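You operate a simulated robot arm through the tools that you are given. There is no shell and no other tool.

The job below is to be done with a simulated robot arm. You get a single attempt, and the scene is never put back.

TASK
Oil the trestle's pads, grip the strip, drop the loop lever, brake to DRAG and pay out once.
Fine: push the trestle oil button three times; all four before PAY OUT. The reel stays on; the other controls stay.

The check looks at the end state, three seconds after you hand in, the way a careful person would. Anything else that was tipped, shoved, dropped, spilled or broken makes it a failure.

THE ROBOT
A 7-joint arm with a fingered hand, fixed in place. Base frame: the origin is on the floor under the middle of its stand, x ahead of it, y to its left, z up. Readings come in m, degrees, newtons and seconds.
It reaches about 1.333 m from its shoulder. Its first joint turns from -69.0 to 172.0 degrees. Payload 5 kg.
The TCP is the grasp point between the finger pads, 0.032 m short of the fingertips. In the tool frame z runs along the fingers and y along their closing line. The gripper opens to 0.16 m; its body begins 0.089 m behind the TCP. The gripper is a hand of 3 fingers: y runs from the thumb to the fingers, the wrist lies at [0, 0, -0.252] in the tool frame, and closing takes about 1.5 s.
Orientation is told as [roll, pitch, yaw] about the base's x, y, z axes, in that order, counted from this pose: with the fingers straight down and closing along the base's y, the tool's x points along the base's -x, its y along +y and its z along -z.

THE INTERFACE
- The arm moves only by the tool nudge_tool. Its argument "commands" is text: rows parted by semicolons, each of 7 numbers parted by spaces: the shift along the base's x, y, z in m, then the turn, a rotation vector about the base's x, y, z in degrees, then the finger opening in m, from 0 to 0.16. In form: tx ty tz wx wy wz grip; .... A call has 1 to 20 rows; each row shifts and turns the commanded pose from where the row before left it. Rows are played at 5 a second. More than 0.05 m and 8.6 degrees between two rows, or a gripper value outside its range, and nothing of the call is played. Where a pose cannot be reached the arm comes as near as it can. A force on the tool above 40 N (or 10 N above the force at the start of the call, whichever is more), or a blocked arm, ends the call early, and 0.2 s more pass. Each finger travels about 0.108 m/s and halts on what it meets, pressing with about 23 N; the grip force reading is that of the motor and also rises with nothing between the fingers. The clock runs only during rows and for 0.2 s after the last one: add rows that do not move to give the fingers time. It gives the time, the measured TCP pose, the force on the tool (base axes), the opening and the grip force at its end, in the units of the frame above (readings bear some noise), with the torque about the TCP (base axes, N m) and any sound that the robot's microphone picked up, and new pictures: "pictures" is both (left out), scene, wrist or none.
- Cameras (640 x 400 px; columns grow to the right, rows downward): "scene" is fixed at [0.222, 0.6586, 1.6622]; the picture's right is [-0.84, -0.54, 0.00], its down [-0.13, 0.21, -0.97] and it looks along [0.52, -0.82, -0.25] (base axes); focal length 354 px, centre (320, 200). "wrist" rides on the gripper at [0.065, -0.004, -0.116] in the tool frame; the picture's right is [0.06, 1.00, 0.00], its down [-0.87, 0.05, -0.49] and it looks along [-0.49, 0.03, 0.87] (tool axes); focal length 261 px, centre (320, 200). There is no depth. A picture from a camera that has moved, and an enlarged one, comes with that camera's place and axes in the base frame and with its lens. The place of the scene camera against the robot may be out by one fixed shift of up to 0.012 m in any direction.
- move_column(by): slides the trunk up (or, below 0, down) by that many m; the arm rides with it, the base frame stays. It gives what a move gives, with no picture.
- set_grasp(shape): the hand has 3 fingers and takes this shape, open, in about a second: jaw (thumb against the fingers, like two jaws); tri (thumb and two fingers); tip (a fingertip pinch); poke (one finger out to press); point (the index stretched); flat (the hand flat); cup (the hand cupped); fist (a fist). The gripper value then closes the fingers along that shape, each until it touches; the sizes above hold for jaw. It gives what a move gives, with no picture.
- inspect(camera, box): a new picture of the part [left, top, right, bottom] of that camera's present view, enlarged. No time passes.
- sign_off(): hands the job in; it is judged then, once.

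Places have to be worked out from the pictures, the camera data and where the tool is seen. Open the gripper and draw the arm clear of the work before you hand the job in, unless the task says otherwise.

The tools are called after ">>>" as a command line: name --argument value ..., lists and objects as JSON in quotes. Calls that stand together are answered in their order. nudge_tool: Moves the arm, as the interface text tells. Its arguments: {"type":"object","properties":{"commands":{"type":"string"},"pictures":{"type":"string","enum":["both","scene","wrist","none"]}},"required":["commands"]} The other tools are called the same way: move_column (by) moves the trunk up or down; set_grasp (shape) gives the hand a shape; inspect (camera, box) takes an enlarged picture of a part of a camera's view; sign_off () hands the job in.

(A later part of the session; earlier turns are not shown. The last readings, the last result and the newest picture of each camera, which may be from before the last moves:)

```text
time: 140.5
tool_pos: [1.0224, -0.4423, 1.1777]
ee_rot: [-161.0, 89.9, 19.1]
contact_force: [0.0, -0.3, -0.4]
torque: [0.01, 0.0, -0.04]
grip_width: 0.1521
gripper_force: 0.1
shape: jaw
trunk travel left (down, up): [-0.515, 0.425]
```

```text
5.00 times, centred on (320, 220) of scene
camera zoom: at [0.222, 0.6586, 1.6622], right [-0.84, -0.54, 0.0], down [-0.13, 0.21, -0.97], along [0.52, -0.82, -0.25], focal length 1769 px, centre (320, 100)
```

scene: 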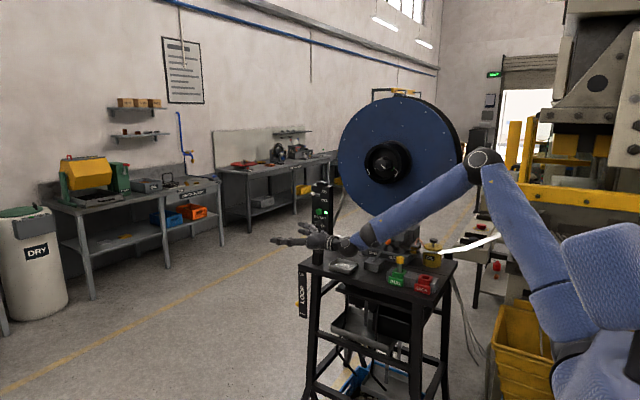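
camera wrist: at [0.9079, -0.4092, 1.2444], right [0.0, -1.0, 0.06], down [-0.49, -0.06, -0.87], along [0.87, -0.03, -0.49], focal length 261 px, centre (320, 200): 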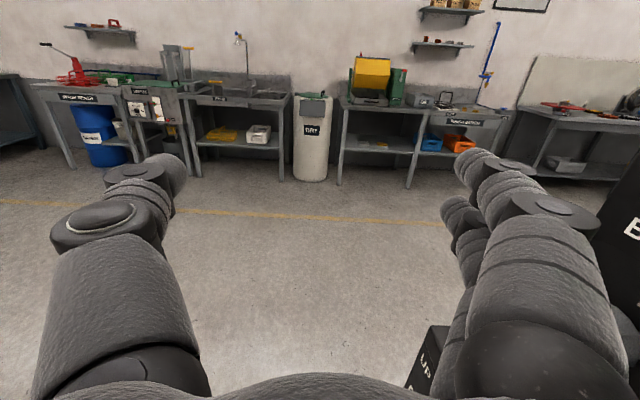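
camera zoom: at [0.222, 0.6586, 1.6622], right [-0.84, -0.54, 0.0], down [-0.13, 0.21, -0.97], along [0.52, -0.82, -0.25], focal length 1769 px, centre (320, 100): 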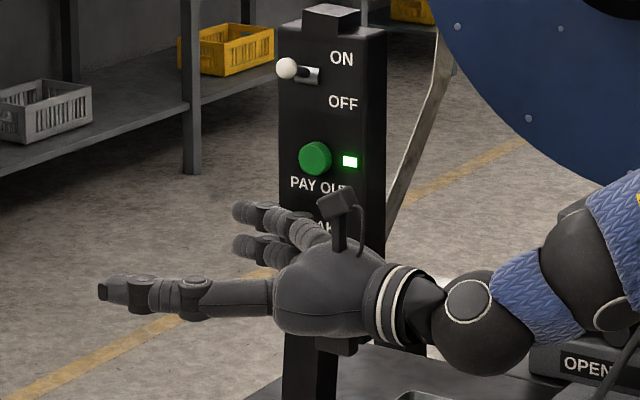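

Clearances look as computed. I'll move in the last 2.6 cm, then lower gently onto the knob.

>>> nudge_tool --commands "0 -0.013 0 0 0 0 0.16; 0 -0.013 0 0 0 0 0.16; 0 0 -0.003 0 0 0 0.16; 0 0 0 0 0 0 0.16" --pictures "none"

>>> inspect --camera "wrist" --box '[440, 100, 640, 300]'

>>> inspect --camera "scene" --box '[290, 180, 350, 260]'

```text
time: 141.5
tool_pos: [1.0212, -0.4686, 1.1745]
ee_rot: [-152.7, 89.9, 27.6]
contact_force: [-0.4, 0.6, 0.1]
torque: [-0.01, -0.01, 0.01]
grip_width: 0.1523
gripper_force: 0.0
shape: jaw
trunk travel left (down, up): [-0.515, 0.425]
```

```text
2.00 times, centred on (540, 200) of wrist
camera zoom: at [0.9066, -0.4661, 1.2407], right [0.0, -1.0, 0.06], down [-0.49, -0.05, -0.87], along [0.87, -0.03, -0.49], focal length 521 px, centre (-120, 200)
```

zoom: 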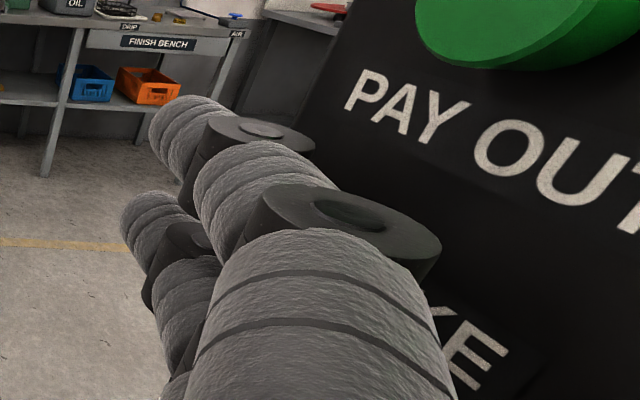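

```text
5.00 times, centred on (320, 220) of scene
camera zoom: at [0.222, 0.6586, 1.6622], right [-0.84, -0.54, 0.0], down [-0.13, 0.21, -0.97], along [0.52, -0.82, -0.25], focal length 1769 px, centre (320, 100)
```

zoom: 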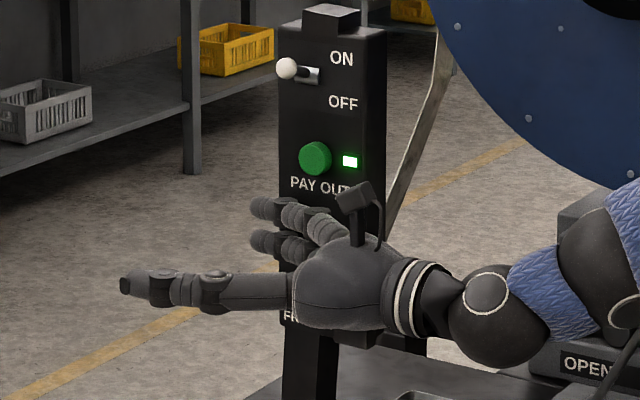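

No contact yet. I'll lower in 3 mm steps to find the knob's top.

>>> nudge_tool --commands "0 0 -0.003 0 0 0 0.16; 0 0 -0.003 0 0 0 0.16; 0 0 0 0 0 0 0.16" --pictures "none"

>>> nudge_tool --commands "0 0 -0.003 0 0 0 0.16; 0 0 -0.003 0 0 0 0.16; 0 0 0 0 0 0 0.16" --pictures "none"

```text
time: 142.3
tool_pos: [1.0218, -0.4677, 1.1693]
ee_rot: [-152.1, 90.0, 28.0]
contact_force: [1.2, 1.1, -0.3]
torque: [0.0, 0.01, -0.01]
grip_width: 0.1522
gripper_force: 0.1
shape: jaw
trunk travel left (down, up): [-0.515, 0.425]
```

```text
time: 143.1
tool_pos: [1.0229, -0.4676, 1.1629]
ee_rot: [-135.2, 89.9, 45.0]
contact_force: [0.8, 0.1, 0.3]
torque: [-0.01, 0.0, -0.01]
grip_width: 0.1524
gripper_force: 0.0
shape: jaw
trunk travel left (down, up): [-0.515, 0.425]
```

Still free. I'll continue down; the torque reading should show a touch first.

>>> nudge_tool --commands "0 0 -0.003 0 0 0 0.16; 0 0 -0.003 0 0 0 0.16; 0 0 0 0 0 0 0.16" --pictures "none"

>>> nudge_tool --commands "0 0 -0.003 0 0 0 0.16; 0 0 0 0 0 0 0.16" --pictures "none"

>>> inspect --camera "scene" --box '[290, 180, 350, 260]'

```text
time: 143.9
tool_pos: [1.0212, -0.4687, 1.158]
ee_rot: [-133.6, 90.0, 46.6]
contact_force: [0.0, 0.5, 0.2]
torque: [-0.02, 0.03, 0.0]
grip_width: 0.1522
gripper_force: 0.1
shape: jaw
trunk travel left (down, up): [-0.515, 0.425]
```

```text
time: 144.5
tool_pos: [1.02, -0.4676, 1.1546]
ee_rot: [-167.0, 89.8, 13.2]
contact_force: [-0.9, 0.6, 1.9]
torque: [-0.19, 0.04, 0.0]
grip_width: 0.1522
gripper_force: 0.0
shape: jaw
trunk travel left (down, up): [-0.515, 0.425]
```

```text
5.00 times, centred on (320, 220) of scene
camera zoom: at [0.222, 0.6586, 1.6622], right [-0.84, -0.54, 0.0], down [-0.13, 0.21, -0.97], along [0.52, -0.82, -0.25], focal length 1769 px, centre (320, 100)
```

zoom: 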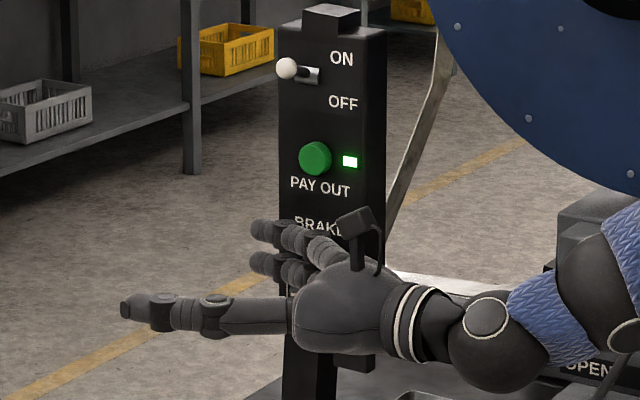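

Contact: 1.9 N about 2 cm behind and 9.5 cm inside of the TCP, which is right on the knob top. I'll press slightly more and draw −x by about 3 cm.

>>> nudge_tool --commands "0 0 -0.003 0 0 0 0.16; -0.004 0 0 0 0 0 0.16; -0.005 0 0 0 0 0 0.16; -0.005 0 0 0 0 0 0.16; 0 0 0 0 0 0 0.16" --pictures "none"

>>> nudge_tool --commands "-0.005 0 0 0 0 0 0.16; -0.005 0 0 0 0 0 0.16; -0.005 0 0 0 0 0 0.16; 0 0 0 0 0 0 0.16" --pictures "none"

```text
time: 145.7
tool_pos: [1.0075, -0.4681, 1.1522]
ee_rot: [-179.8, 89.9, 0.4]
contact_force: [1.6, 5.1, 5.8]
torque: [-0.38, -0.02, 0.13]
grip_width: 0.152
gripper_force: 0.0
shape: jaw
trunk travel left (down, up): [-0.515, 0.425]
```

```text
time: 146.7
tool_pos: [0.9938, -0.4676, 1.151]
ee_rot: [-106.5, 90.0, 73.6]
contact_force: [-0.8, 5.0, 0.0]
torque: [0.05, 0.01, -0.08]
grip_width: 0.152
gripper_force: 0.1
shape: jaw
trunk travel left (down, up): [-0.515, 0.425]
```

The vertical load vanished and a +y push remains, so the finger is probably riding on the knob's front edge. I'll lift, back out and look at the knob.

>>> nudge_tool --commands "0 0.01 0.004 0 0 0 0.16; 0 0.02 0.006 0 0 0 0.16; 0 0.03 0 0 0 0 0.16; 0 0.03 0 0 0 0 0.16; -0.03 0.02 0.02 0 0 0 0.16; -0.03 0 0.03 0 0 0 0.16; -0.03 0 0.03 0 0 0 0.16; 0 0 0 0 0 0 0.16" --pictures "both"

>>> inspect --camera "scene" --box '[295, 180, 345, 260]'

>>> inspect --camera "wrist" --box '[440, 100, 640, 300]'

```text
time: 148.5
tool_pos: [0.9037, -0.3573, 1.2409]
ee_rot: [-48.4, 90.1, 131.8]
contact_force: [0.3, 0.1, -0.6]
torque: [0.03, 0.02, 0.02]
grip_width: 0.1522
gripper_force: 0.0
shape: jaw
trunk travel left (down, up): [-0.515, 0.425]
camera wrist: at [0.7885, -0.3553, 1.3075], right [0.0, -1.0, 0.06], down [-0.49, -0.05, -0.87], along [0.87, -0.03, -0.49], focal length 261 px, centre (320, 200)
```

scene: 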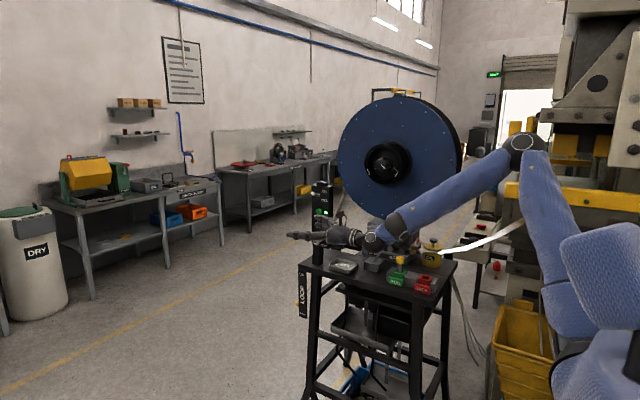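
wrist: 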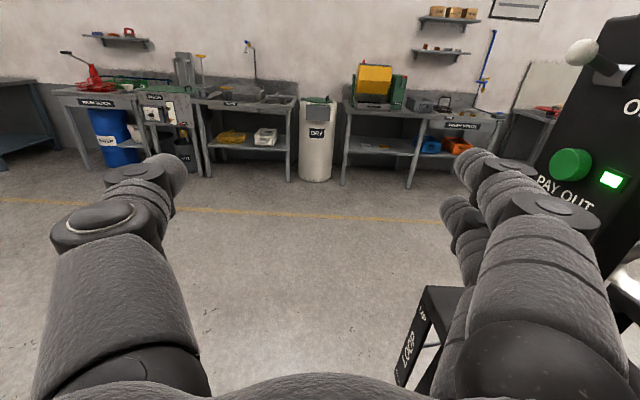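

```text
5.00 times, centred on (320, 220) of scene
camera zoom: at [0.222, 0.6586, 1.6622], right [-0.84, -0.54, 0.0], down [-0.13, 0.21, -0.97], along [0.52, -0.82, -0.25], focal length 1769 px, centre (320, 100)
```

zoom: 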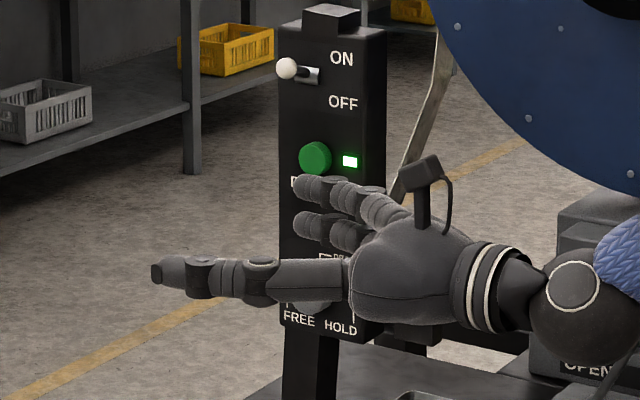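

```text
2.00 times, centred on (540, 200) of wrist
camera zoom: at [0.7885, -0.3553, 1.3075], right [0.0, -1.0, 0.06], down [-0.49, -0.05, -0.87], along [0.87, -0.03, -0.49], focal length 521 px, centre (-120, 200)
```

zoom: 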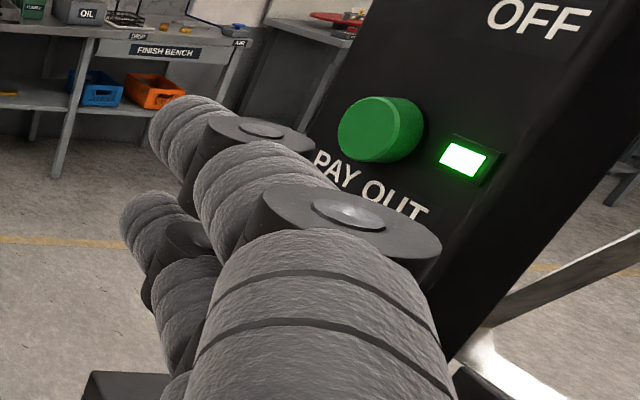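

The knob is still hidden by the hand; I'll move the hand further left out of the scene camera's line.

>>> nudge_tool --commands "-0.04 0.01 0.01 0 0 0 0.16; -0.04 0.01 0.01 0 0 0 0.16; -0.04 0 0 0 0 0 0.16; 0 0 0 0 0 0 0.16" --pictures "none"

>>> inspect --camera "scene" --box '[300, 205, 345, 265]'

>>> inspect --camera "wrist" --box '[480, 120, 640, 280]'

```text
time: 149.5
tool_pos: [0.7811, -0.3376, 1.2604]
ee_rot: [72.2, 90.0, -107.7]
contact_force: [0.7, 0.9, 0.2]
torque: [-0.01, -0.01, -0.01]
grip_width: 0.1519
gripper_force: 0.1
shape: jaw
trunk travel left (down, up): [-0.515, 0.425]
```

```text
6.67 times, centred on (322, 235) of scene
camera zoom: at [0.222, 0.6586, 1.6622], right [-0.84, -0.54, 0.0], down [-0.13, 0.21, -0.97], along [0.52, -0.82, -0.25], focal length 2359 px, centre (303, -33)
```

zoom: 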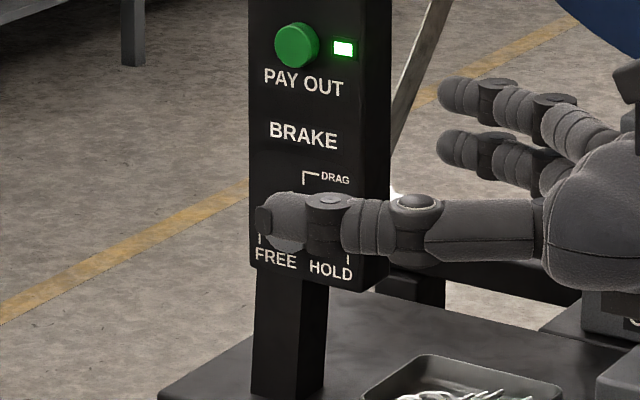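

```text
2.50 times, centred on (560, 200) of wrist
camera zoom: at [0.666, -0.3358, 1.3262], right [0.0, -1.0, 0.06], down [-0.49, -0.06, -0.87], along [0.87, -0.03, -0.49], focal length 652 px, centre (-280, 200)
```

zoom: 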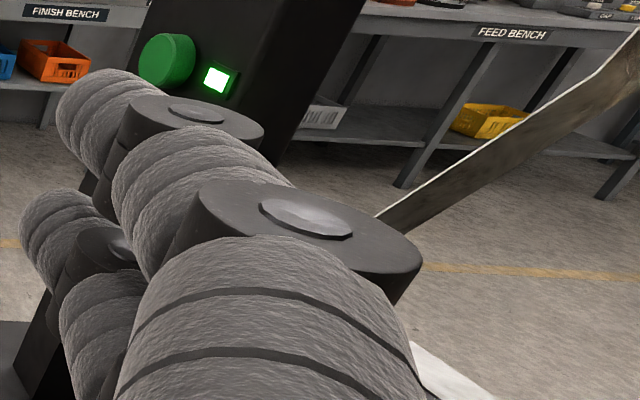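

The thumb still covers it. I'll raise the hand a little.

>>> nudge_tool --commands "-0.02 0 0.04 0 0 0 0.16; -0.02 0 0.04 0 0 0 0.16; 0 0 0.02 0 0 0 0.16; 0 0 0 0 0 0 0.16" --pictures "none"

>>> inspect --camera "scene" --box '[300, 205, 345, 265]'

```text
time: 150.5
tool_pos: [0.7425, -0.338, 1.3602]
ee_rot: [-142.3, 89.9, 37.9]
contact_force: [0.1, 0.1, -0.4]
torque: [-0.01, -0.01, 0.02]
grip_width: 0.1524
gripper_force: 0.1
shape: jaw
trunk travel left (down, up): [-0.515, 0.425]
```

```text
6.67 times, centred on (322, 235) of scene
camera zoom: at [0.222, 0.6586, 1.6622], right [-0.84, -0.54, 0.0], down [-0.13, 0.21, -0.97], along [0.52, -0.82, -0.25], focal length 2359 px, centre (303, -33)
```

zoom: 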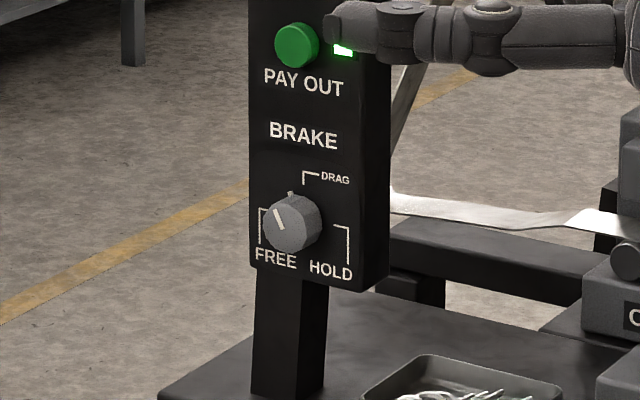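

The knob has turned: the mark now points up-left. I'll enlarge to judge whether it is at DRAG.

>>> inspect --camera "scene" --box '[308, 225, 332, 255]'

>>> inspect --camera "scene" --box '[300, 190, 340, 250]'

```text
13.33 times, centred on (320, 240) of scene
camera zoom: at [0.222, 0.6586, 1.6622], right [-0.84, -0.54, 0.0], down [-0.13, 0.21, -0.97], along [0.52, -0.82, -0.25], focal length 4718 px, centre (320, -333)
```

zoom: 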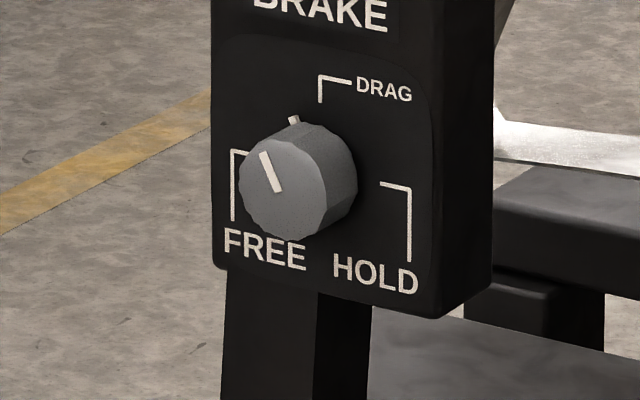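

```text
6.67 times, centred on (320, 220) of scene
camera zoom: at [0.222, 0.6586, 1.6622], right [-0.84, -0.54, 0.0], down [-0.13, 0.21, -0.97], along [0.52, -0.82, -0.25], focal length 2359 px, centre (320, 67)
```

zoom: 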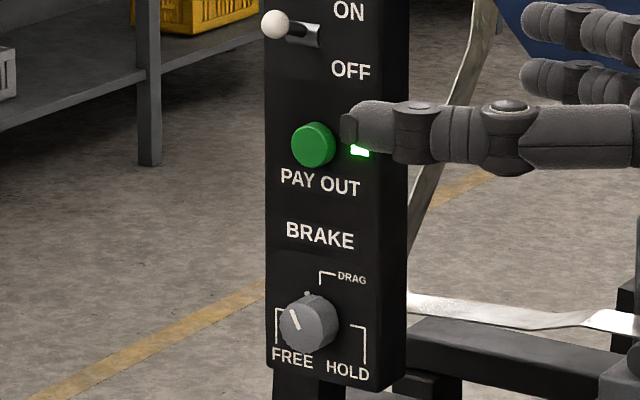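

The knob has turned about 52° from FREE toward DRAG and stays put, so about 37° more is needed (≈1.4 cm of finger travel). I'll go back and this time reach about 1 cm deeper over the knob so the finger doesn't ride on its edge.

>>> nudge_tool --commands "0.035 -0.005 -0.02 0 0 0 0.16; 0.035 -0.005 -0.025 0 0 0 0.16; 0.035 -0.005 -0.025 0 0 0 0.16; 0.035 -0.005 -0.025 0 0 0 0.16; 0.035 -0.005 -0.025 0 0 0 0.16; 0.035 -0.005 -0.025 0 0 0 0.16; 0.035 -0.01 -0.025 0 0 0 0.16; 0.028 -0.015 -0.022 0 0 0 0.16; 0 0 0 0 0 0 0.16" --pictures "none"

```text
time: 152.5
tool_pos: [1.0154, -0.3914, 1.1724]
ee_rot: [-165.5, 89.9, 14.6]
contact_force: [-0.8, -0.5, -0.1]
torque: [-0.01, 0.02, -0.02]
grip_width: 0.1521
gripper_force: 0.1
shape: jaw
trunk travel left (down, up): [-0.515, 0.425]
```

Now I'll slide in toward the panel at a height that clears the knob top, then lower toward it.

>>> nudge_tool --commands "0 -0.02 -0.003 0 0 0 0.16; 0 -0.02 -0.002 0 0 0 0.16; 0 -0.02 0 0 0 0 0.16; 0 -0.02 0 0 0 0 0.16; 0 -0.006 0 0 0 0 0.16; 0 0 0 0 0 0 0.16" --pictures "none"

>>> nudge_tool --commands "0 0 -0.003 0 0 0 0.16; 0 0 -0.003 0 0 0 0.16; 0 0 -0.003 0 0 0 0.16; 0 0 0 0 0 0 0.16" --pictures "none"

```text
time: 153.9
tool_pos: [1.0169, -0.4797, 1.1653]
ee_rot: [-139.1, 89.9, 40.9]
contact_force: [0.2, 0.2, 0.3]
torque: [-0.02, 0.01, -0.02]
grip_width: 0.1522
gripper_force: 0.1
shape: jaw
trunk travel left (down, up): [-0.515, 0.425]
```

```text
time: 154.9
tool_pos: [1.0152, -0.4787, 1.1571]
ee_rot: [177.9, 89.8, -1.8]
contact_force: [2.2, -1.2, 9.7]
torque: [-0.8, 0.14, 0.12]
grip_width: 0.1522
gripper_force: 0.0
shape: jaw
trunk travel left (down, up): [-0.515, 0.425]
```

Solid contact now, 9.7 N on the knob top. I'll draw −x by about 13 mm and then lift straight up.

>>> nudge_tool --commands "-0.0045 0 0 0 0 0 0.16; -0.0045 0 0 0 0 0 0.16; -0.0045 0 0 0 0 0 0.16; 0 0 0 0 0 0 0.16" --pictures "none"

>>> nudge_tool --commands "0 0 0.006 0 0 0 0.16; 0 0 0.006 0 0 0 0.16; 0 0.02 0 0 0 0 0.16; 0 0.03 0 0 0 0 0.16; 0 0.03 0 0 0 0 0.16; -0.03 0.02 0.02 0 0 0 0.16; -0.04 0 0.03 0 0 0 0.16; -0.04 0 0.03 0 0 0 0.16; -0.04 0 0.03 0 0 0 0.16; -0.04 0 0.03 0 0 0 0.16; -0.04 0 0.03 0 0 0 0.16; -0.03 0 0.03 0 0 0 0.16; 0 0 0 0 0 0 0.16" --pictures "none"

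>>> inspect --camera "scene" --box '[308, 225, 332, 255]'

>>> inspect --camera "scene" --box '[290, 170, 350, 260]'

```text
time: 155.9
tool_pos: [1.0002, -0.4794, 1.1563]
ee_rot: [-161.3, 89.9, 19.0]
contact_force: [-0.7, 0.6, 7.5]
torque: [-0.63, 0.03, -0.04]
grip_width: 0.1523
gripper_force: 0.1
shape: jaw
trunk travel left (down, up): [-0.515, 0.425]
```

```text
time: 158.7
tool_pos: [0.7423, -0.3814, 1.3684]
ee_rot: [-62.6, 90.1, 117.6]
contact_force: [-0.6, -0.4, 0.1]
torque: [-0.01, 0.0, 0.02]
grip_width: 0.1521
gripper_force: 0.1
shape: jaw
trunk travel left (down, up): [-0.515, 0.425]
```

```text
13.33 times, centred on (320, 240) of scene
camera zoom: at [0.222, 0.6586, 1.6622], right [-0.84, -0.54, 0.0], down [-0.13, 0.21, -0.97], along [0.52, -0.82, -0.25], focal length 4718 px, centre (320, -333)
```

zoom: 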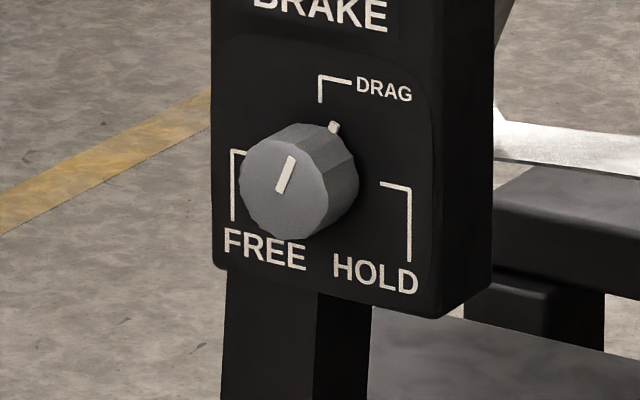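

```text
4.44 times, centred on (320, 215) of scene
camera zoom: at [0.222, 0.6586, 1.6622], right [-0.84, -0.54, 0.0], down [-0.13, 0.21, -0.97], along [0.52, -0.82, -0.25], focal length 1573 px, centre (320, 133)
```

zoom: 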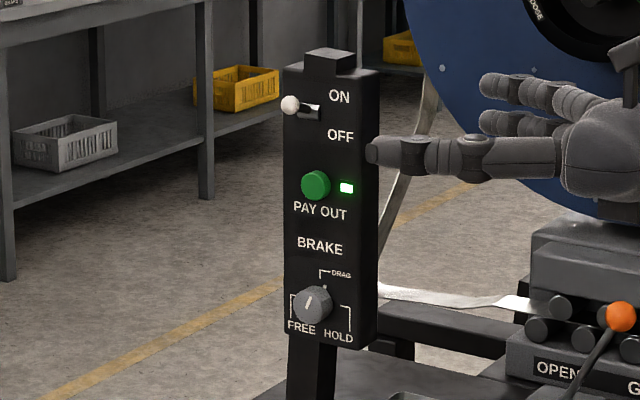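

Now the mark is about 20° past DRAG toward HOLD. I'll go back and nudge the knob about 20° the other way with a +x stroke of about 5.5 mm.

>>> nudge_tool --commands "0.035 -0.002 -0.025 0 0 0 0.16; 0.035 -0.002 -0.025 0 0 0 0.16; 0.035 -0.002 -0.025 0 0 0 0.16; 0.035 -0.002 -0.025 0 0 0 0.16; 0.035 -0.002 -0.025 0 0 0 0.16; 0.035 -0.002 -0.025 0 0 0 0.16; 0.035 -0.002 -0.025 0 0 0 0.16; 0.012 -0.001 -0.024 0 0 0 0.16; 0 0 0 0 0 0 0.16" --pictures "none"

>>> nudge_tool --commands "0 -0.02 -0.002 0 0 0 0.16; 0 -0.02 -0.002 0 0 0 0.16; 0 -0.02 0 0 0 0 0.16; 0 -0.015 0 0 0 0 0.16; 0 -0.008 0 0 0 0 0.16; 0 0 0 0 0 0 0.16" --pictures "none"

```text
time: 160.7
tool_pos: [1.0004, -0.3944, 1.1673]
ee_rot: [-159.5, 89.9, 20.7]
contact_force: [0.1, -0.1, -0.6]
torque: [0.03, -0.03, -0.02]
grip_width: 0.1521
gripper_force: 0.0
shape: jaw
trunk travel left (down, up): [-0.515, 0.425]
```

```text
time: 162.1
tool_pos: [0.9993, -0.4764, 1.1634]
ee_rot: [-151.2, 90.0, 29.1]
contact_force: [-0.7, -0.2, -0.8]
torque: [-0.01, -0.02, -0.01]
grip_width: 0.152
gripper_force: 0.0
shape: jaw
trunk travel left (down, up): [-0.515, 0.425]
```

Now lowering onto the knob.

>>> nudge_tool --commands "0 0 -0.003 0 0 0 0.16; 0 0 -0.003 0 0 0 0.16; 0 0 0 0 0 0 0.16" --pictures "none"

```text
time: 162.9
tool_pos: [0.9999, -0.4768, 1.1574]
ee_rot: [-156.1, 90.0, 24.0]
contact_force: [0.3, 0.1, 1.7]
torque: [-0.08, 0.01, 0.03]
grip_width: 0.1524
gripper_force: 0.2
shape: jaw
trunk travel left (down, up): [-0.515, 0.425]
```

Light contact at 1.7 N. I'll press 2 mm more, then move +x 5.5 mm and stop.

>>> nudge_tool --commands "0 0 -0.002 0 0 0 0.16; 0.003 0 0 0 0 0 0.16; 0.0025 0 0 0 0 0 0.16; 0 0 0 0 0 0 0.16" --pictures "none"

>>> nudge_tool --commands "0 0 0.006 0 0 0 0.16; 0 0 0.006 0 0 0 0.16; 0 0.02 0 0 0 0 0.16; 0 0.03 0 0 0 0 0.16; 0 0.03 0 0 0 0 0.16; -0.03 0.01 0.02 0 0 0 0.16; -0.04 0 0.03 0 0 0 0.16; -0.04 0 0.03 0 0 0 0.16; -0.04 0 0.03 0 0 0 0.16; -0.04 0 0.03 0 0 0 0.16; -0.04 0 0.03 0 0 0 0.16; -0.03 0 0.03 0 0 0 0.16; 0 0 0 0 0 0 0.16" --pictures "none"

>>> inspect --camera "scene" --box '[308, 225, 332, 255]'

```text
time: 163.9
tool_pos: [1.0038, -0.4774, 1.1558]
ee_rot: [-172.7, 89.8, 7.5]
contact_force: [-0.1, 0.5, 6.4]
torque: [-0.52, 0.04, -0.02]
grip_width: 0.1522
gripper_force: 0.0
shape: jaw
trunk travel left (down, up): [-0.515, 0.425]
```

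```text
time: 166.7
tool_pos: [0.7452, -0.3884, 1.3695]
ee_rot: [-95.4, 89.8, 84.7]
contact_force: [-0.3, -0.9, 0.1]
torque: [-0.02, -0.04, 0.03]
grip_width: 0.1521
gripper_force: 0.0
shape: jaw
trunk travel left (down, up): [-0.515, 0.425]
```

```text
13.33 times, centred on (320, 240) of scene
camera zoom: at [0.222, 0.6586, 1.6622], right [-0.84, -0.54, 0.0], down [-0.13, 0.21, -0.97], along [0.52, -0.82, -0.25], focal length 4718 px, centre (320, -333)
```

zoom: 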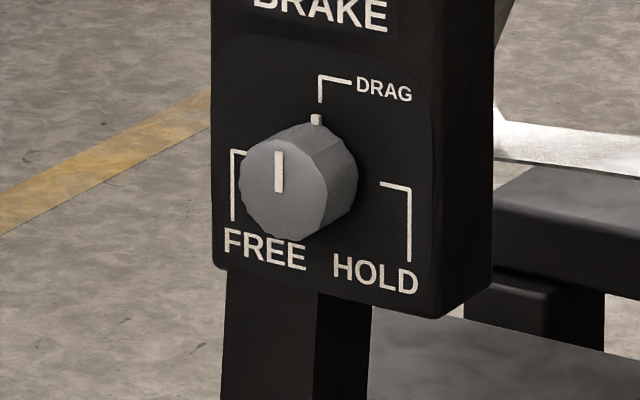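

The mark is now straight up with the pointer right under DRAG. Before pressing PAY OUT I'll check that every other control is in its proper state.

>>> inspect --camera "scene" --box '[280, 170, 470, 340]'

>>> inspect --camera "scene" --box '[285, 175, 345, 345]'

```text
2.35 times, centred on (375, 255) of scene
camera zoom: at [0.222, 0.6586, 1.6622], right [-0.84, -0.54, 0.0], down [-0.13, 0.21, -0.97], along [0.52, -0.82, -0.25], focal length 833 px, centre (191, 71)
```

zoom: 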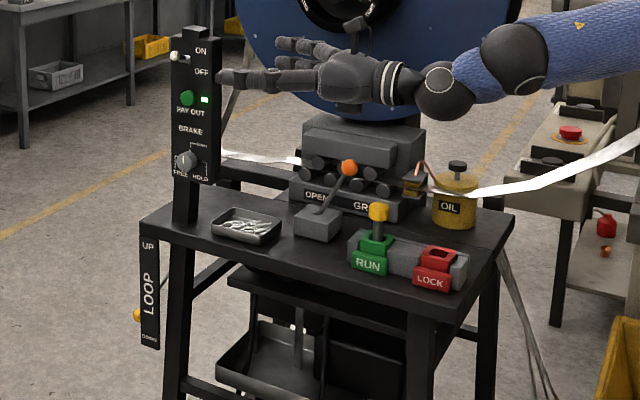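

```text
2.35 times, centred on (315, 260) of scene
camera zoom: at [0.222, 0.6586, 1.6622], right [-0.84, -0.54, 0.0], down [-0.13, 0.21, -0.97], along [0.52, -0.82, -0.25], focal length 833 px, centre (332, 59)
```

zoom: 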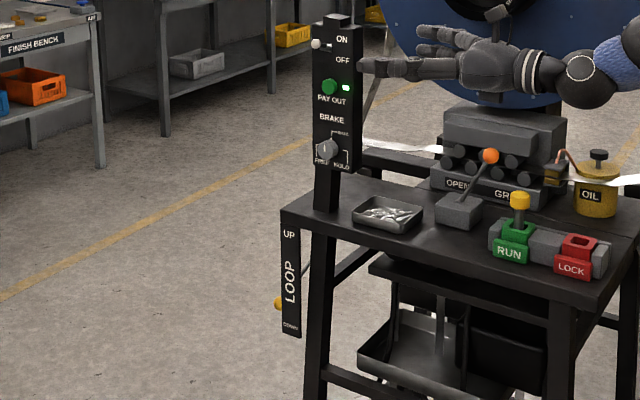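

Everything is in order: pads amber, lever at GRIP, loop down, brake at DRAG, RUN pin and ON toggle untouched. For PAY OUT I'll press with the side of the upper finger, so I'm moving to the button's height, out in front of the panel.

>>> nudge_tool --commands "0.032 -0.002 -0.018 0 0 0 0.16; 0.032 -0.002 -0.018 0 0 0 0.16; 0.032 -0.002 -0.018 0 0 0 0.16; 0.032 -0.002 -0.018 0 0 0 0.16; 0.032 -0.002 -0.02 0 0 0 0.16; 0.032 -0.002 -0.02 0 0 0 0.16; 0.032 -0.002 -0.02 0 0 0 0.16; 0.026 0 -0.018 0 0 0 0.16; 0 0 0 0 0 0 0.16" --pictures "both"

>>> inspect --camera "wrist" --box '[440, 60, 640, 260]'

>>> inspect --camera "scene" --box '[290, 170, 350, 260]'

```text
time: 168.7
tool_pos: [0.9951, -0.3993, 1.2155]
ee_rot: [-147.2, 89.9, 33.0]
contact_force: [-0.1, 0.0, 0.5]
torque: [0.0, 0.02, 0.0]
grip_width: 0.1523
gripper_force: 0.0
shape: jaw
trunk travel left (down, up): [-0.515, 0.425]
camera wrist: at [0.8795, -0.3975, 1.2825], right [0.0, -1.0, 0.06], down [-0.49, -0.05, -0.87], along [0.87, -0.03, -0.49], focal length 261 px, centre (320, 200)
```

scene: 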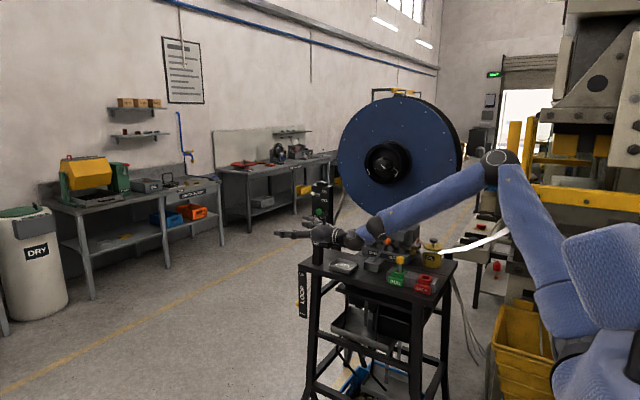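
wrist: 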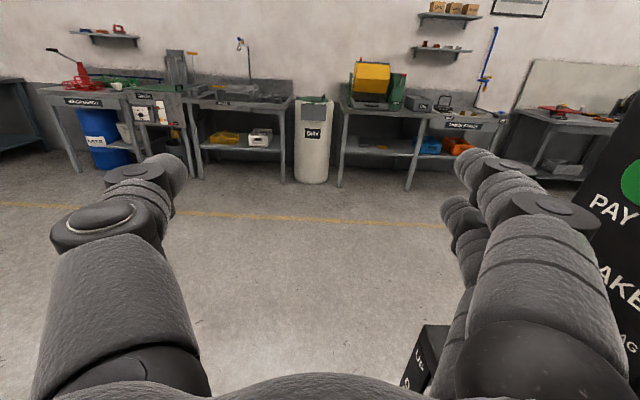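

```text
2.00 times, centred on (540, 160) of wrist
camera zoom: at [0.8795, -0.3975, 1.2825], right [0.0, -1.0, 0.06], down [-0.49, -0.05, -0.87], along [0.87, -0.03, -0.49], focal length 521 px, centre (-120, 280)
```

zoom: 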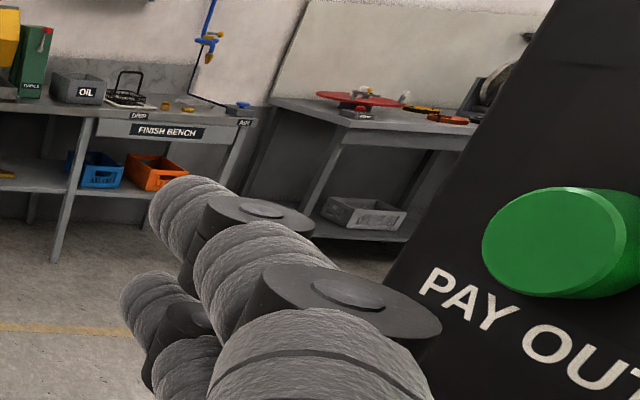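

```text
4.44 times, centred on (320, 215) of scene
camera zoom: at [0.222, 0.6586, 1.6622], right [-0.84, -0.54, 0.0], down [-0.13, 0.21, -0.97], along [0.52, -0.82, -0.25], focal length 1573 px, centre (320, 133)
```

zoom: 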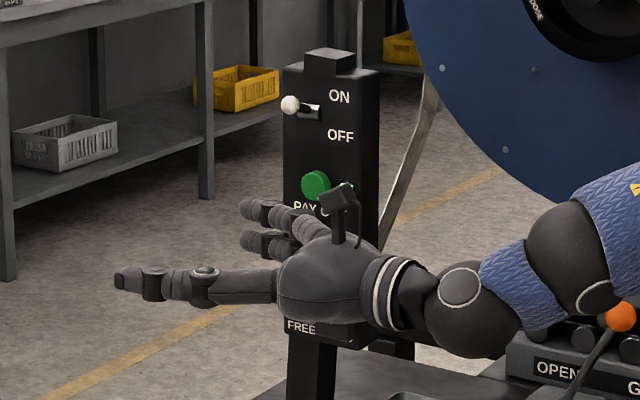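

The button centre is at about (0.997, −0.57, 1.236), level with the upper finger. I'll slide in to just short of it, then step in 3 mm at a time until it clicks.

>>> nudge_tool --commands "0 -0.015 0.003 0 0 0 0.16; 0 -0.015 0 0 0 0 0.16; 0 -0.015 0 0 0 0 0.16; 0 0 0 0 0 0 0.16" --pictures "none"

>>> inspect --camera "wrist" --box '[440, 60, 640, 260]'

>>> inspect --camera "scene" --box '[290, 170, 350, 260]'

```text
time: 169.7
tool_pos: [0.9951, -0.4449, 1.2199]
ee_rot: [-140.8, 89.9, 39.3]
contact_force: [-0.9, -0.9, 0.6]
torque: [0.01, 0.0, 0.05]
grip_width: 0.1524
gripper_force: 0.1
shape: jaw
trunk travel left (down, up): [-0.515, 0.425]
```

```text
2.00 times, centred on (540, 160) of wrist
camera zoom: at [0.8795, -0.4437, 1.2866], right [0.0, -1.0, 0.06], down [-0.49, -0.06, -0.87], along [0.87, -0.03, -0.49], focal length 521 px, centre (-120, 280)
```

zoom: 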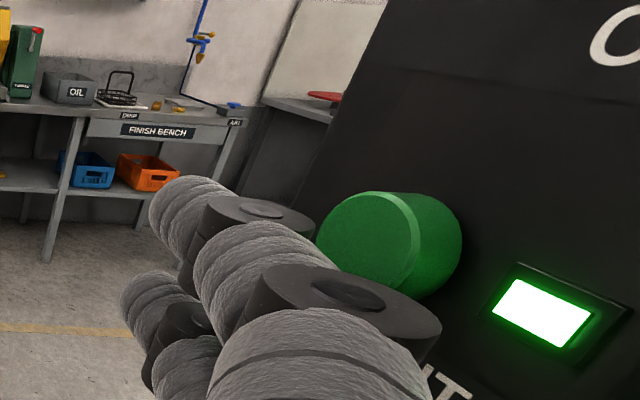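

```text
4.44 times, centred on (320, 215) of scene
camera zoom: at [0.222, 0.6586, 1.6622], right [-0.84, -0.54, 0.0], down [-0.13, 0.21, -0.97], along [0.52, -0.82, -0.25], focal length 1573 px, centre (320, 133)
```

zoom: 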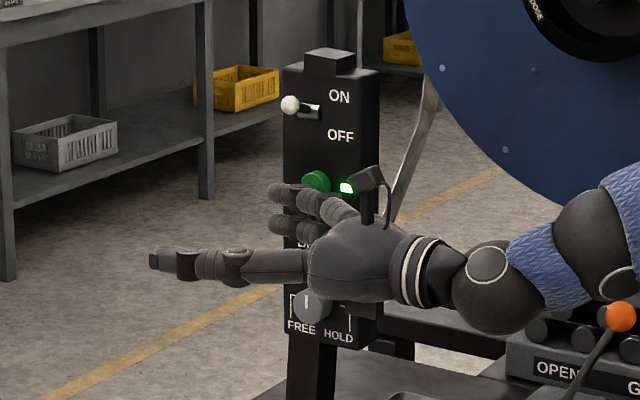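

The button front triangulates to (1.000, −0.5715, 1.237); the gap to the finger is about 2 cm. I'll go in 1.5 cm, then press in 3 mm steps.

>>> nudge_tool --commands "0.003 -0.007 0 0 0 0 0.16; 0 -0.007 0 0 0 0 0.16; 0 0 0 0 0 0 0.16" --pictures "none"

>>> nudge_tool --commands "0 -0.003 0 0 0 0 0.16; 0 -0.003 0 0 0 0 0.16; 0 0 0 0 0 0 0.16" --pictures "none"

```text
time: 170.5
tool_pos: [0.9992, -0.4624, 1.2197]
ee_rot: [-155.7, 90.0, 24.6]
contact_force: [0.0, -0.2, -0.8]
torque: [-0.06, -0.02, 0.01]
grip_width: 0.1523
gripper_force: 0.1
shape: jaw
trunk travel left (down, up): [-0.515, 0.425]
```

```text
time: 171.3
tool_pos: [0.9975, -0.4659, 1.2204]
ee_rot: [-140.2, 89.9, 39.8]
contact_force: [0.2, 0.6, -0.7]
torque: [-0.02, -0.01, 0.0]
grip_width: 0.1524
gripper_force: 0.0
shape: jaw
trunk travel left (down, up): [-0.515, 0.425]
```

No contact yet at y=−0.466. I'll continue in 3 mm steps, stopping as soon as I hear a click.

>>> nudge_tool --commands "0 -0.003 0 0 0 0 0.16; 0 0 0 0 0 0 0.16" --pictures "none"

>>> inspect --camera "wrist" --box '[440, 60, 640, 260]'

```text
time: 171.9
tool_pos: [0.9972, -0.4697, 1.2198]
ee_rot: [-144.9, 90.1, 35.2]
contact_force: [0.4, -0.1, 0.0]
torque: [0.0, 0.03, -0.01]
grip_width: 0.152
gripper_force: 0.1
shape: jaw
trunk travel left (down, up): [-0.515, 0.425]
```

```text
2.00 times, centred on (540, 160) of wrist
camera zoom: at [0.8824, -0.4668, 1.2869], right [0.0, -1.0, 0.06], down [-0.49, -0.06, -0.87], along [0.87, -0.03, -0.49], focal length 521 px, centre (-120, 280)
```

zoom: 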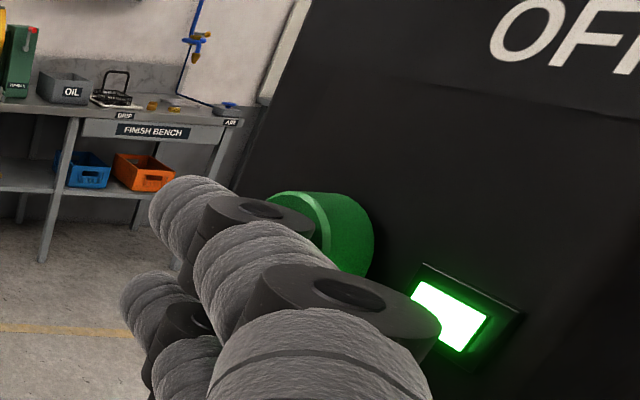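

The finger is just about at the button face. Another 3 mm.

>>> nudge_tool --commands "0 -0.003 0 0 0 0 0.16; 0 0 0 0 0 0 0.16" --pictures "none"

```text
time: 172.5
tool_pos: [0.9974, -0.4718, 1.2206]
ee_rot: [-144.8, 90.0, 35.4]
contact_force: [0.8, 0.5, -0.5]
torque: [0.0, 0.03, 0.02]
grip_width: 0.1522
gripper_force: 0.0
shape: jaw
trunk travel left (down, up): [-0.515, 0.425]
```

>>> nudge_tool --commands "0 -0.003 0 0 0 0 0.16; 0 0 0 0 0 0 0.16" --pictures "none"

```text
time: 173.1
tool_pos: [0.9972, -0.4759, 1.2211]
ee_rot: [-157.2, 90.0, 23.1]
contact_force: [-0.3, 1.9, -0.8]
torque: [0.05, 0.01, -0.03]
grip_width: 0.1522
gripper_force: 0.1
shape: jaw
trunk travel left (down, up): [-0.515, 0.425]
```

The first touch: 1.9 N in y. I'll press on 2–3 mm at a time, listening for the click.

>>> nudge_tool --commands "0 -0.0025 0 0 0 0 0.16; 0 0 0 0 0 0 0.16" --pictures "none"

```text
time: 173.7
tool_pos: [0.9975, -0.4775, 1.2216]
ee_rot: [-168.8, 90.0, 11.1]
contact_force: [-0.8, 2.4, 0.8]
torque: [-0.06, -0.03, -0.1]
grip_width: 0.1521
gripper_force: 0.1
shape: jaw
trunk travel left (down, up): [-0.515, 0.425]
heard: click
```

Click — PAY OUT has been pressed once. I'll back straight off from the button.

>>> nudge_tool --commands "0 0.01 0 0 0 0 0.16; 0 0.02 0 0 0 0 0.16; 0 0.03 0 0 0 0 0.16; 0 0.03 0 0 0 0 0.16; 0 0.03 0 0 0 0 0.16; 0 0 0 0 0 0 0.16" --pictures "both"

>>> inspect --camera "scene" --box '[280, 170, 470, 340]'

```text
time: 175.1
tool_pos: [0.9967, -0.357, 1.2196]
ee_rot: [-135.1, 89.9, 44.9]
contact_force: [-0.7, 1.5, 0.5]
torque: [-0.01, -0.01, 0.02]
grip_width: 0.1521
gripper_force: 0.1
shape: jaw
trunk travel left (down, up): [-0.515, 0.425]
camera wrist: at [0.8821, -0.3537, 1.287], right [0.0, -1.0, 0.06], down [-0.49, -0.05, -0.87], along [0.87, -0.03, -0.49], focal length 261 px, centre (320, 200)
```

scene: 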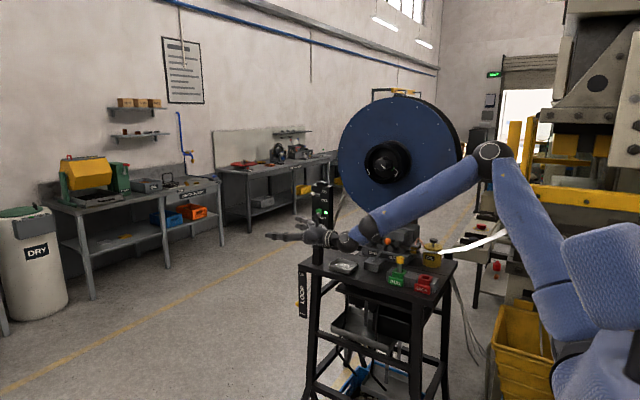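
wrist: 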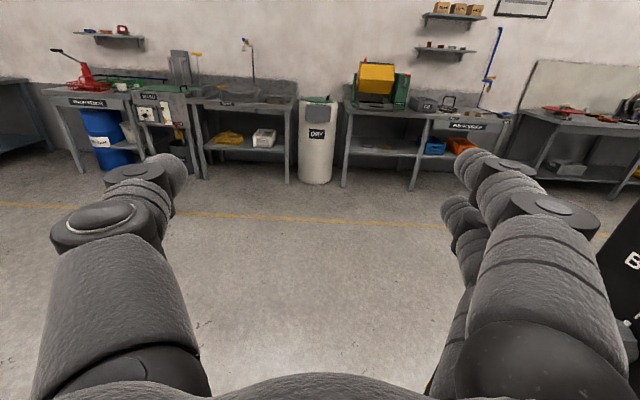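

```text
2.35 times, centred on (375, 255) of scene
camera zoom: at [0.222, 0.6586, 1.6622], right [-0.84, -0.54, 0.0], down [-0.13, 0.21, -0.97], along [0.52, -0.82, -0.25], focal length 833 px, centre (191, 71)
```

zoom: 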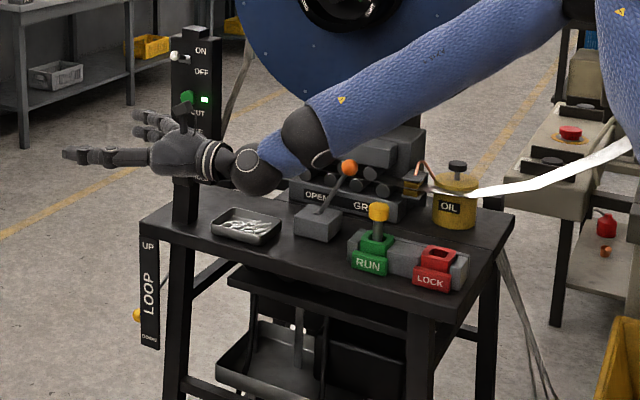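

All looks right. Now I'll draw the arm clear of the work: out to +y, up with the trunk, then back.

>>> nudge_tool --commands "-0.01 0.03 0.02 0 0 0 0.16; -0.02 0.03 0.02 0 0 0 0.16; -0.03 0.02 0.02 0 0 0 0.16; -0.04 0.01 0.02 0 0 0 0.16; -0.04 0.01 0.01 0 0 0 0.16; -0.04 0 0.01 0 0 0 0.16; 0 0 0 0 0 0 0.16" --pictures "none"

>>> move_column --by 0.25

>>> nudge_tool --commands "0 0 0 0 0 0 0.16" --pictures "both"

>>> inspect --camera "scene" --box '[280, 80, 480, 340]'

>>> inspect --camera "scene" --box '[290, 180, 345, 260]'

```text
time: 176.7
tool_pos: [0.819, -0.2588, 1.3194]
ee_rot: [-35.5, 89.9, 144.5]
contact_force: [0.4, 0.7, -0.2]
torque: [0.03, -0.04, -0.01]
grip_width: 0.1524
gripper_force: 0.1
shape: jaw
trunk travel left (down, up): [-0.515, 0.425]
```

```text
time: 179.3
tool_pos: [0.8187, -0.2582, 1.5706]
ee_rot: [-140.7, 90.1, 39.7]
contact_force: [0.3, -0.1, -0.1]
torque: [0.01, 0.03, 0.02]
grip_width: 0.1519
gripper_force: 0.0
shape: jaw
trunk travel left (down, up): [-0.765, 0.175]
```

```text
time: 179.7
tool_pos: [0.8186, -0.2573, 1.571]
ee_rot: [-150.1, 89.8, 30.0]
contact_force: [0.0, -1.1, 0.5]
torque: [0.0, 0.0, -0.05]
grip_width: 0.1522
gripper_force: 0.1
shape: jaw
trunk travel left (down, up): [-0.765, 0.175]
camera wrist: at [0.703, -0.2558, 1.6368], right [0.0, -1.0, 0.06], down [-0.49, -0.06, -0.87], along [0.87, -0.03, -0.49], focal length 261 px, centre (320, 200)
```

scene: 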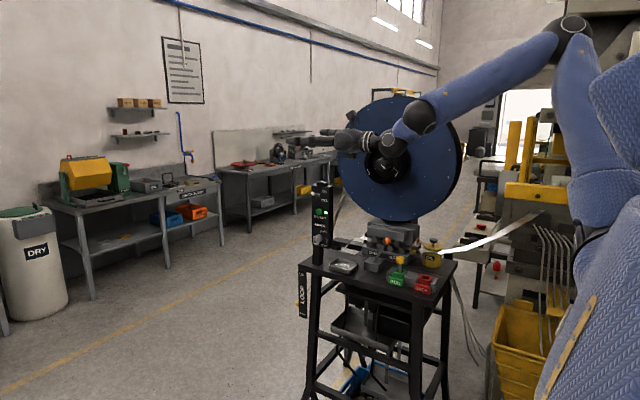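
wrist: 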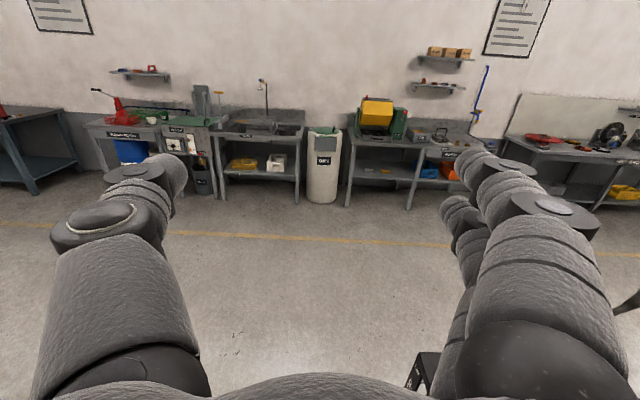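

```text
1.54 times, centred on (380, 210) of scene
camera zoom: at [0.222, 0.6586, 1.6622], right [-0.84, -0.54, 0.0], down [-0.13, 0.21, -0.97], along [0.52, -0.82, -0.25], focal length 544 px, centre (228, 185)
```

zoom: 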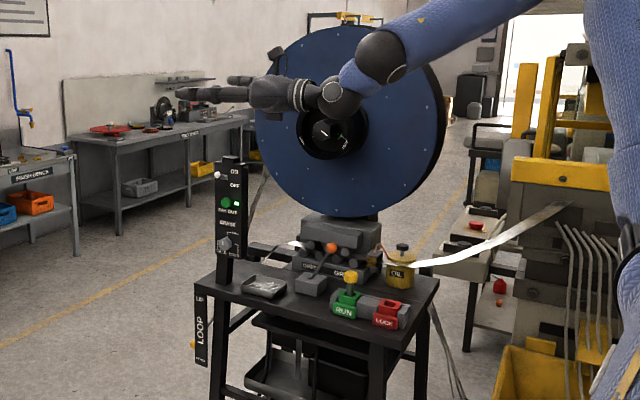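

```text
5.00 times, centred on (318, 220) of scene
camera zoom: at [0.222, 0.6586, 1.6622], right [-0.84, -0.54, 0.0], down [-0.13, 0.21, -0.97], along [0.52, -0.82, -0.25], focal length 1769 px, centre (332, 100)
```

zoom: 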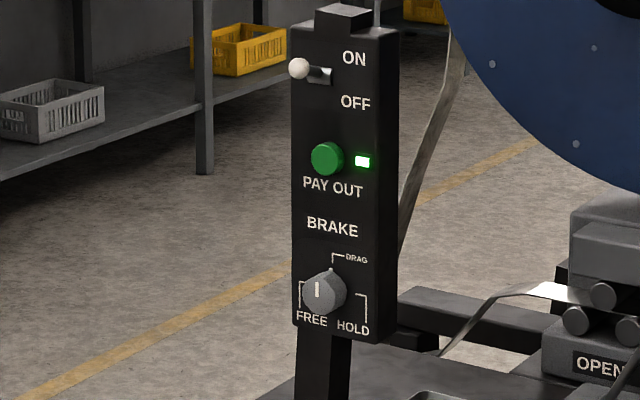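

The strip has paid out and now hangs in a loop, the brake mark is at DRAG, and the toggle is still ON. I'll draw the arm further back and verify the hub and levers one last time.

>>> nudge_tool --commands "-0.03 0.01 0 0 0 0 0.16; -0.03 0.01 0 0 0 0 0.16; -0.03 0.01 0 0 0 0 0.16; -0.03 0.01 0 0 0 0 0.16; -0.03 0.01 0 0 0 0 0.16; 0 0 0 0 0 0 0.16" --pictures "scene"

>>> inspect --camera "scene" --box '[280, 220, 470, 340]'

>>> inspect --camera "scene" --box '[330, 100, 470, 240]'

>>> inspect --camera "scene" --box '[285, 250, 335, 330]'

```text
time: 181.1
tool_pos: [0.6784, -0.2092, 1.5747]
ee_rot: [-27.9, 89.8, 152.3]
contact_force: [-0.1, 0.6, 0.3]
torque: [0.01, 0.04, 0.02]
grip_width: 0.1521
gripper_force: 0.1
shape: jaw
out of reach, approached as far as the arm can: row 5
trunk travel left (down, up): [-0.765, 0.175]
```

scene: 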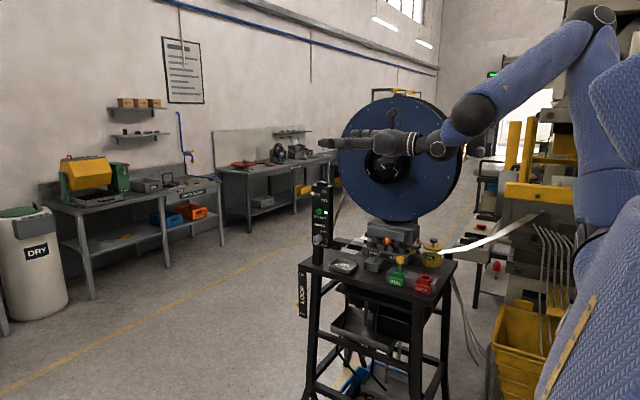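

```text
3.33 times, centred on (375, 280) of scene
camera zoom: at [0.222, 0.6586, 1.6622], right [-0.84, -0.54, 0.0], down [-0.13, 0.21, -0.97], along [0.52, -0.82, -0.25], focal length 1180 px, centre (137, -67)
```

zoom: 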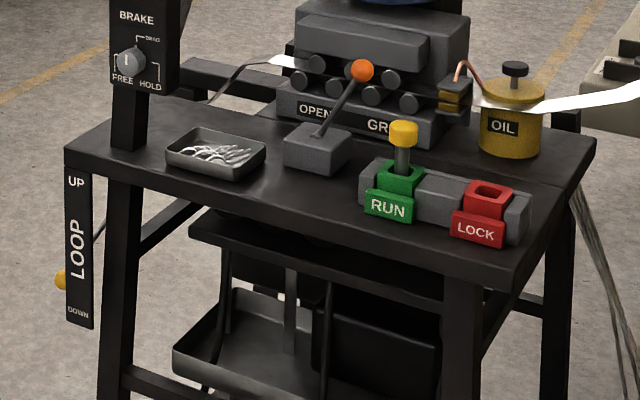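

```text
2.86 times, centred on (400, 170) of scene
camera zoom: at [0.222, 0.6586, 1.6622], right [-0.84, -0.54, 0.0], down [-0.13, 0.21, -0.97], along [0.52, -0.82, -0.25], focal length 1011 px, centre (91, 286)
```

zoom: 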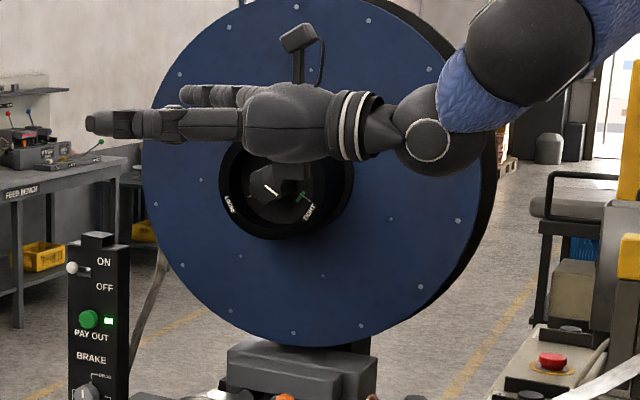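

```text
5.00 times, centred on (310, 290) of scene
camera zoom: at [0.222, 0.6586, 1.6622], right [-0.84, -0.54, 0.0], down [-0.13, 0.21, -0.97], along [0.52, -0.82, -0.25], focal length 1769 px, centre (370, -250)
```

zoom: 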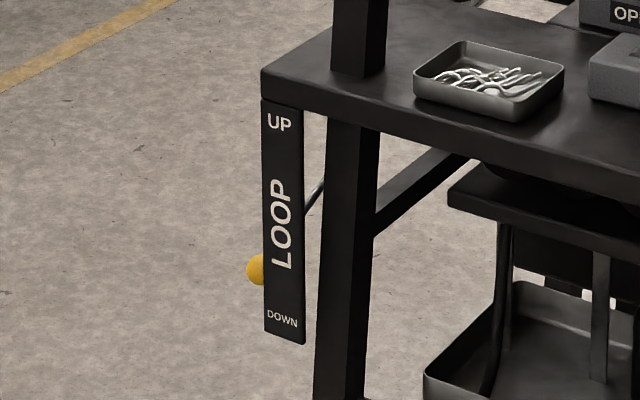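

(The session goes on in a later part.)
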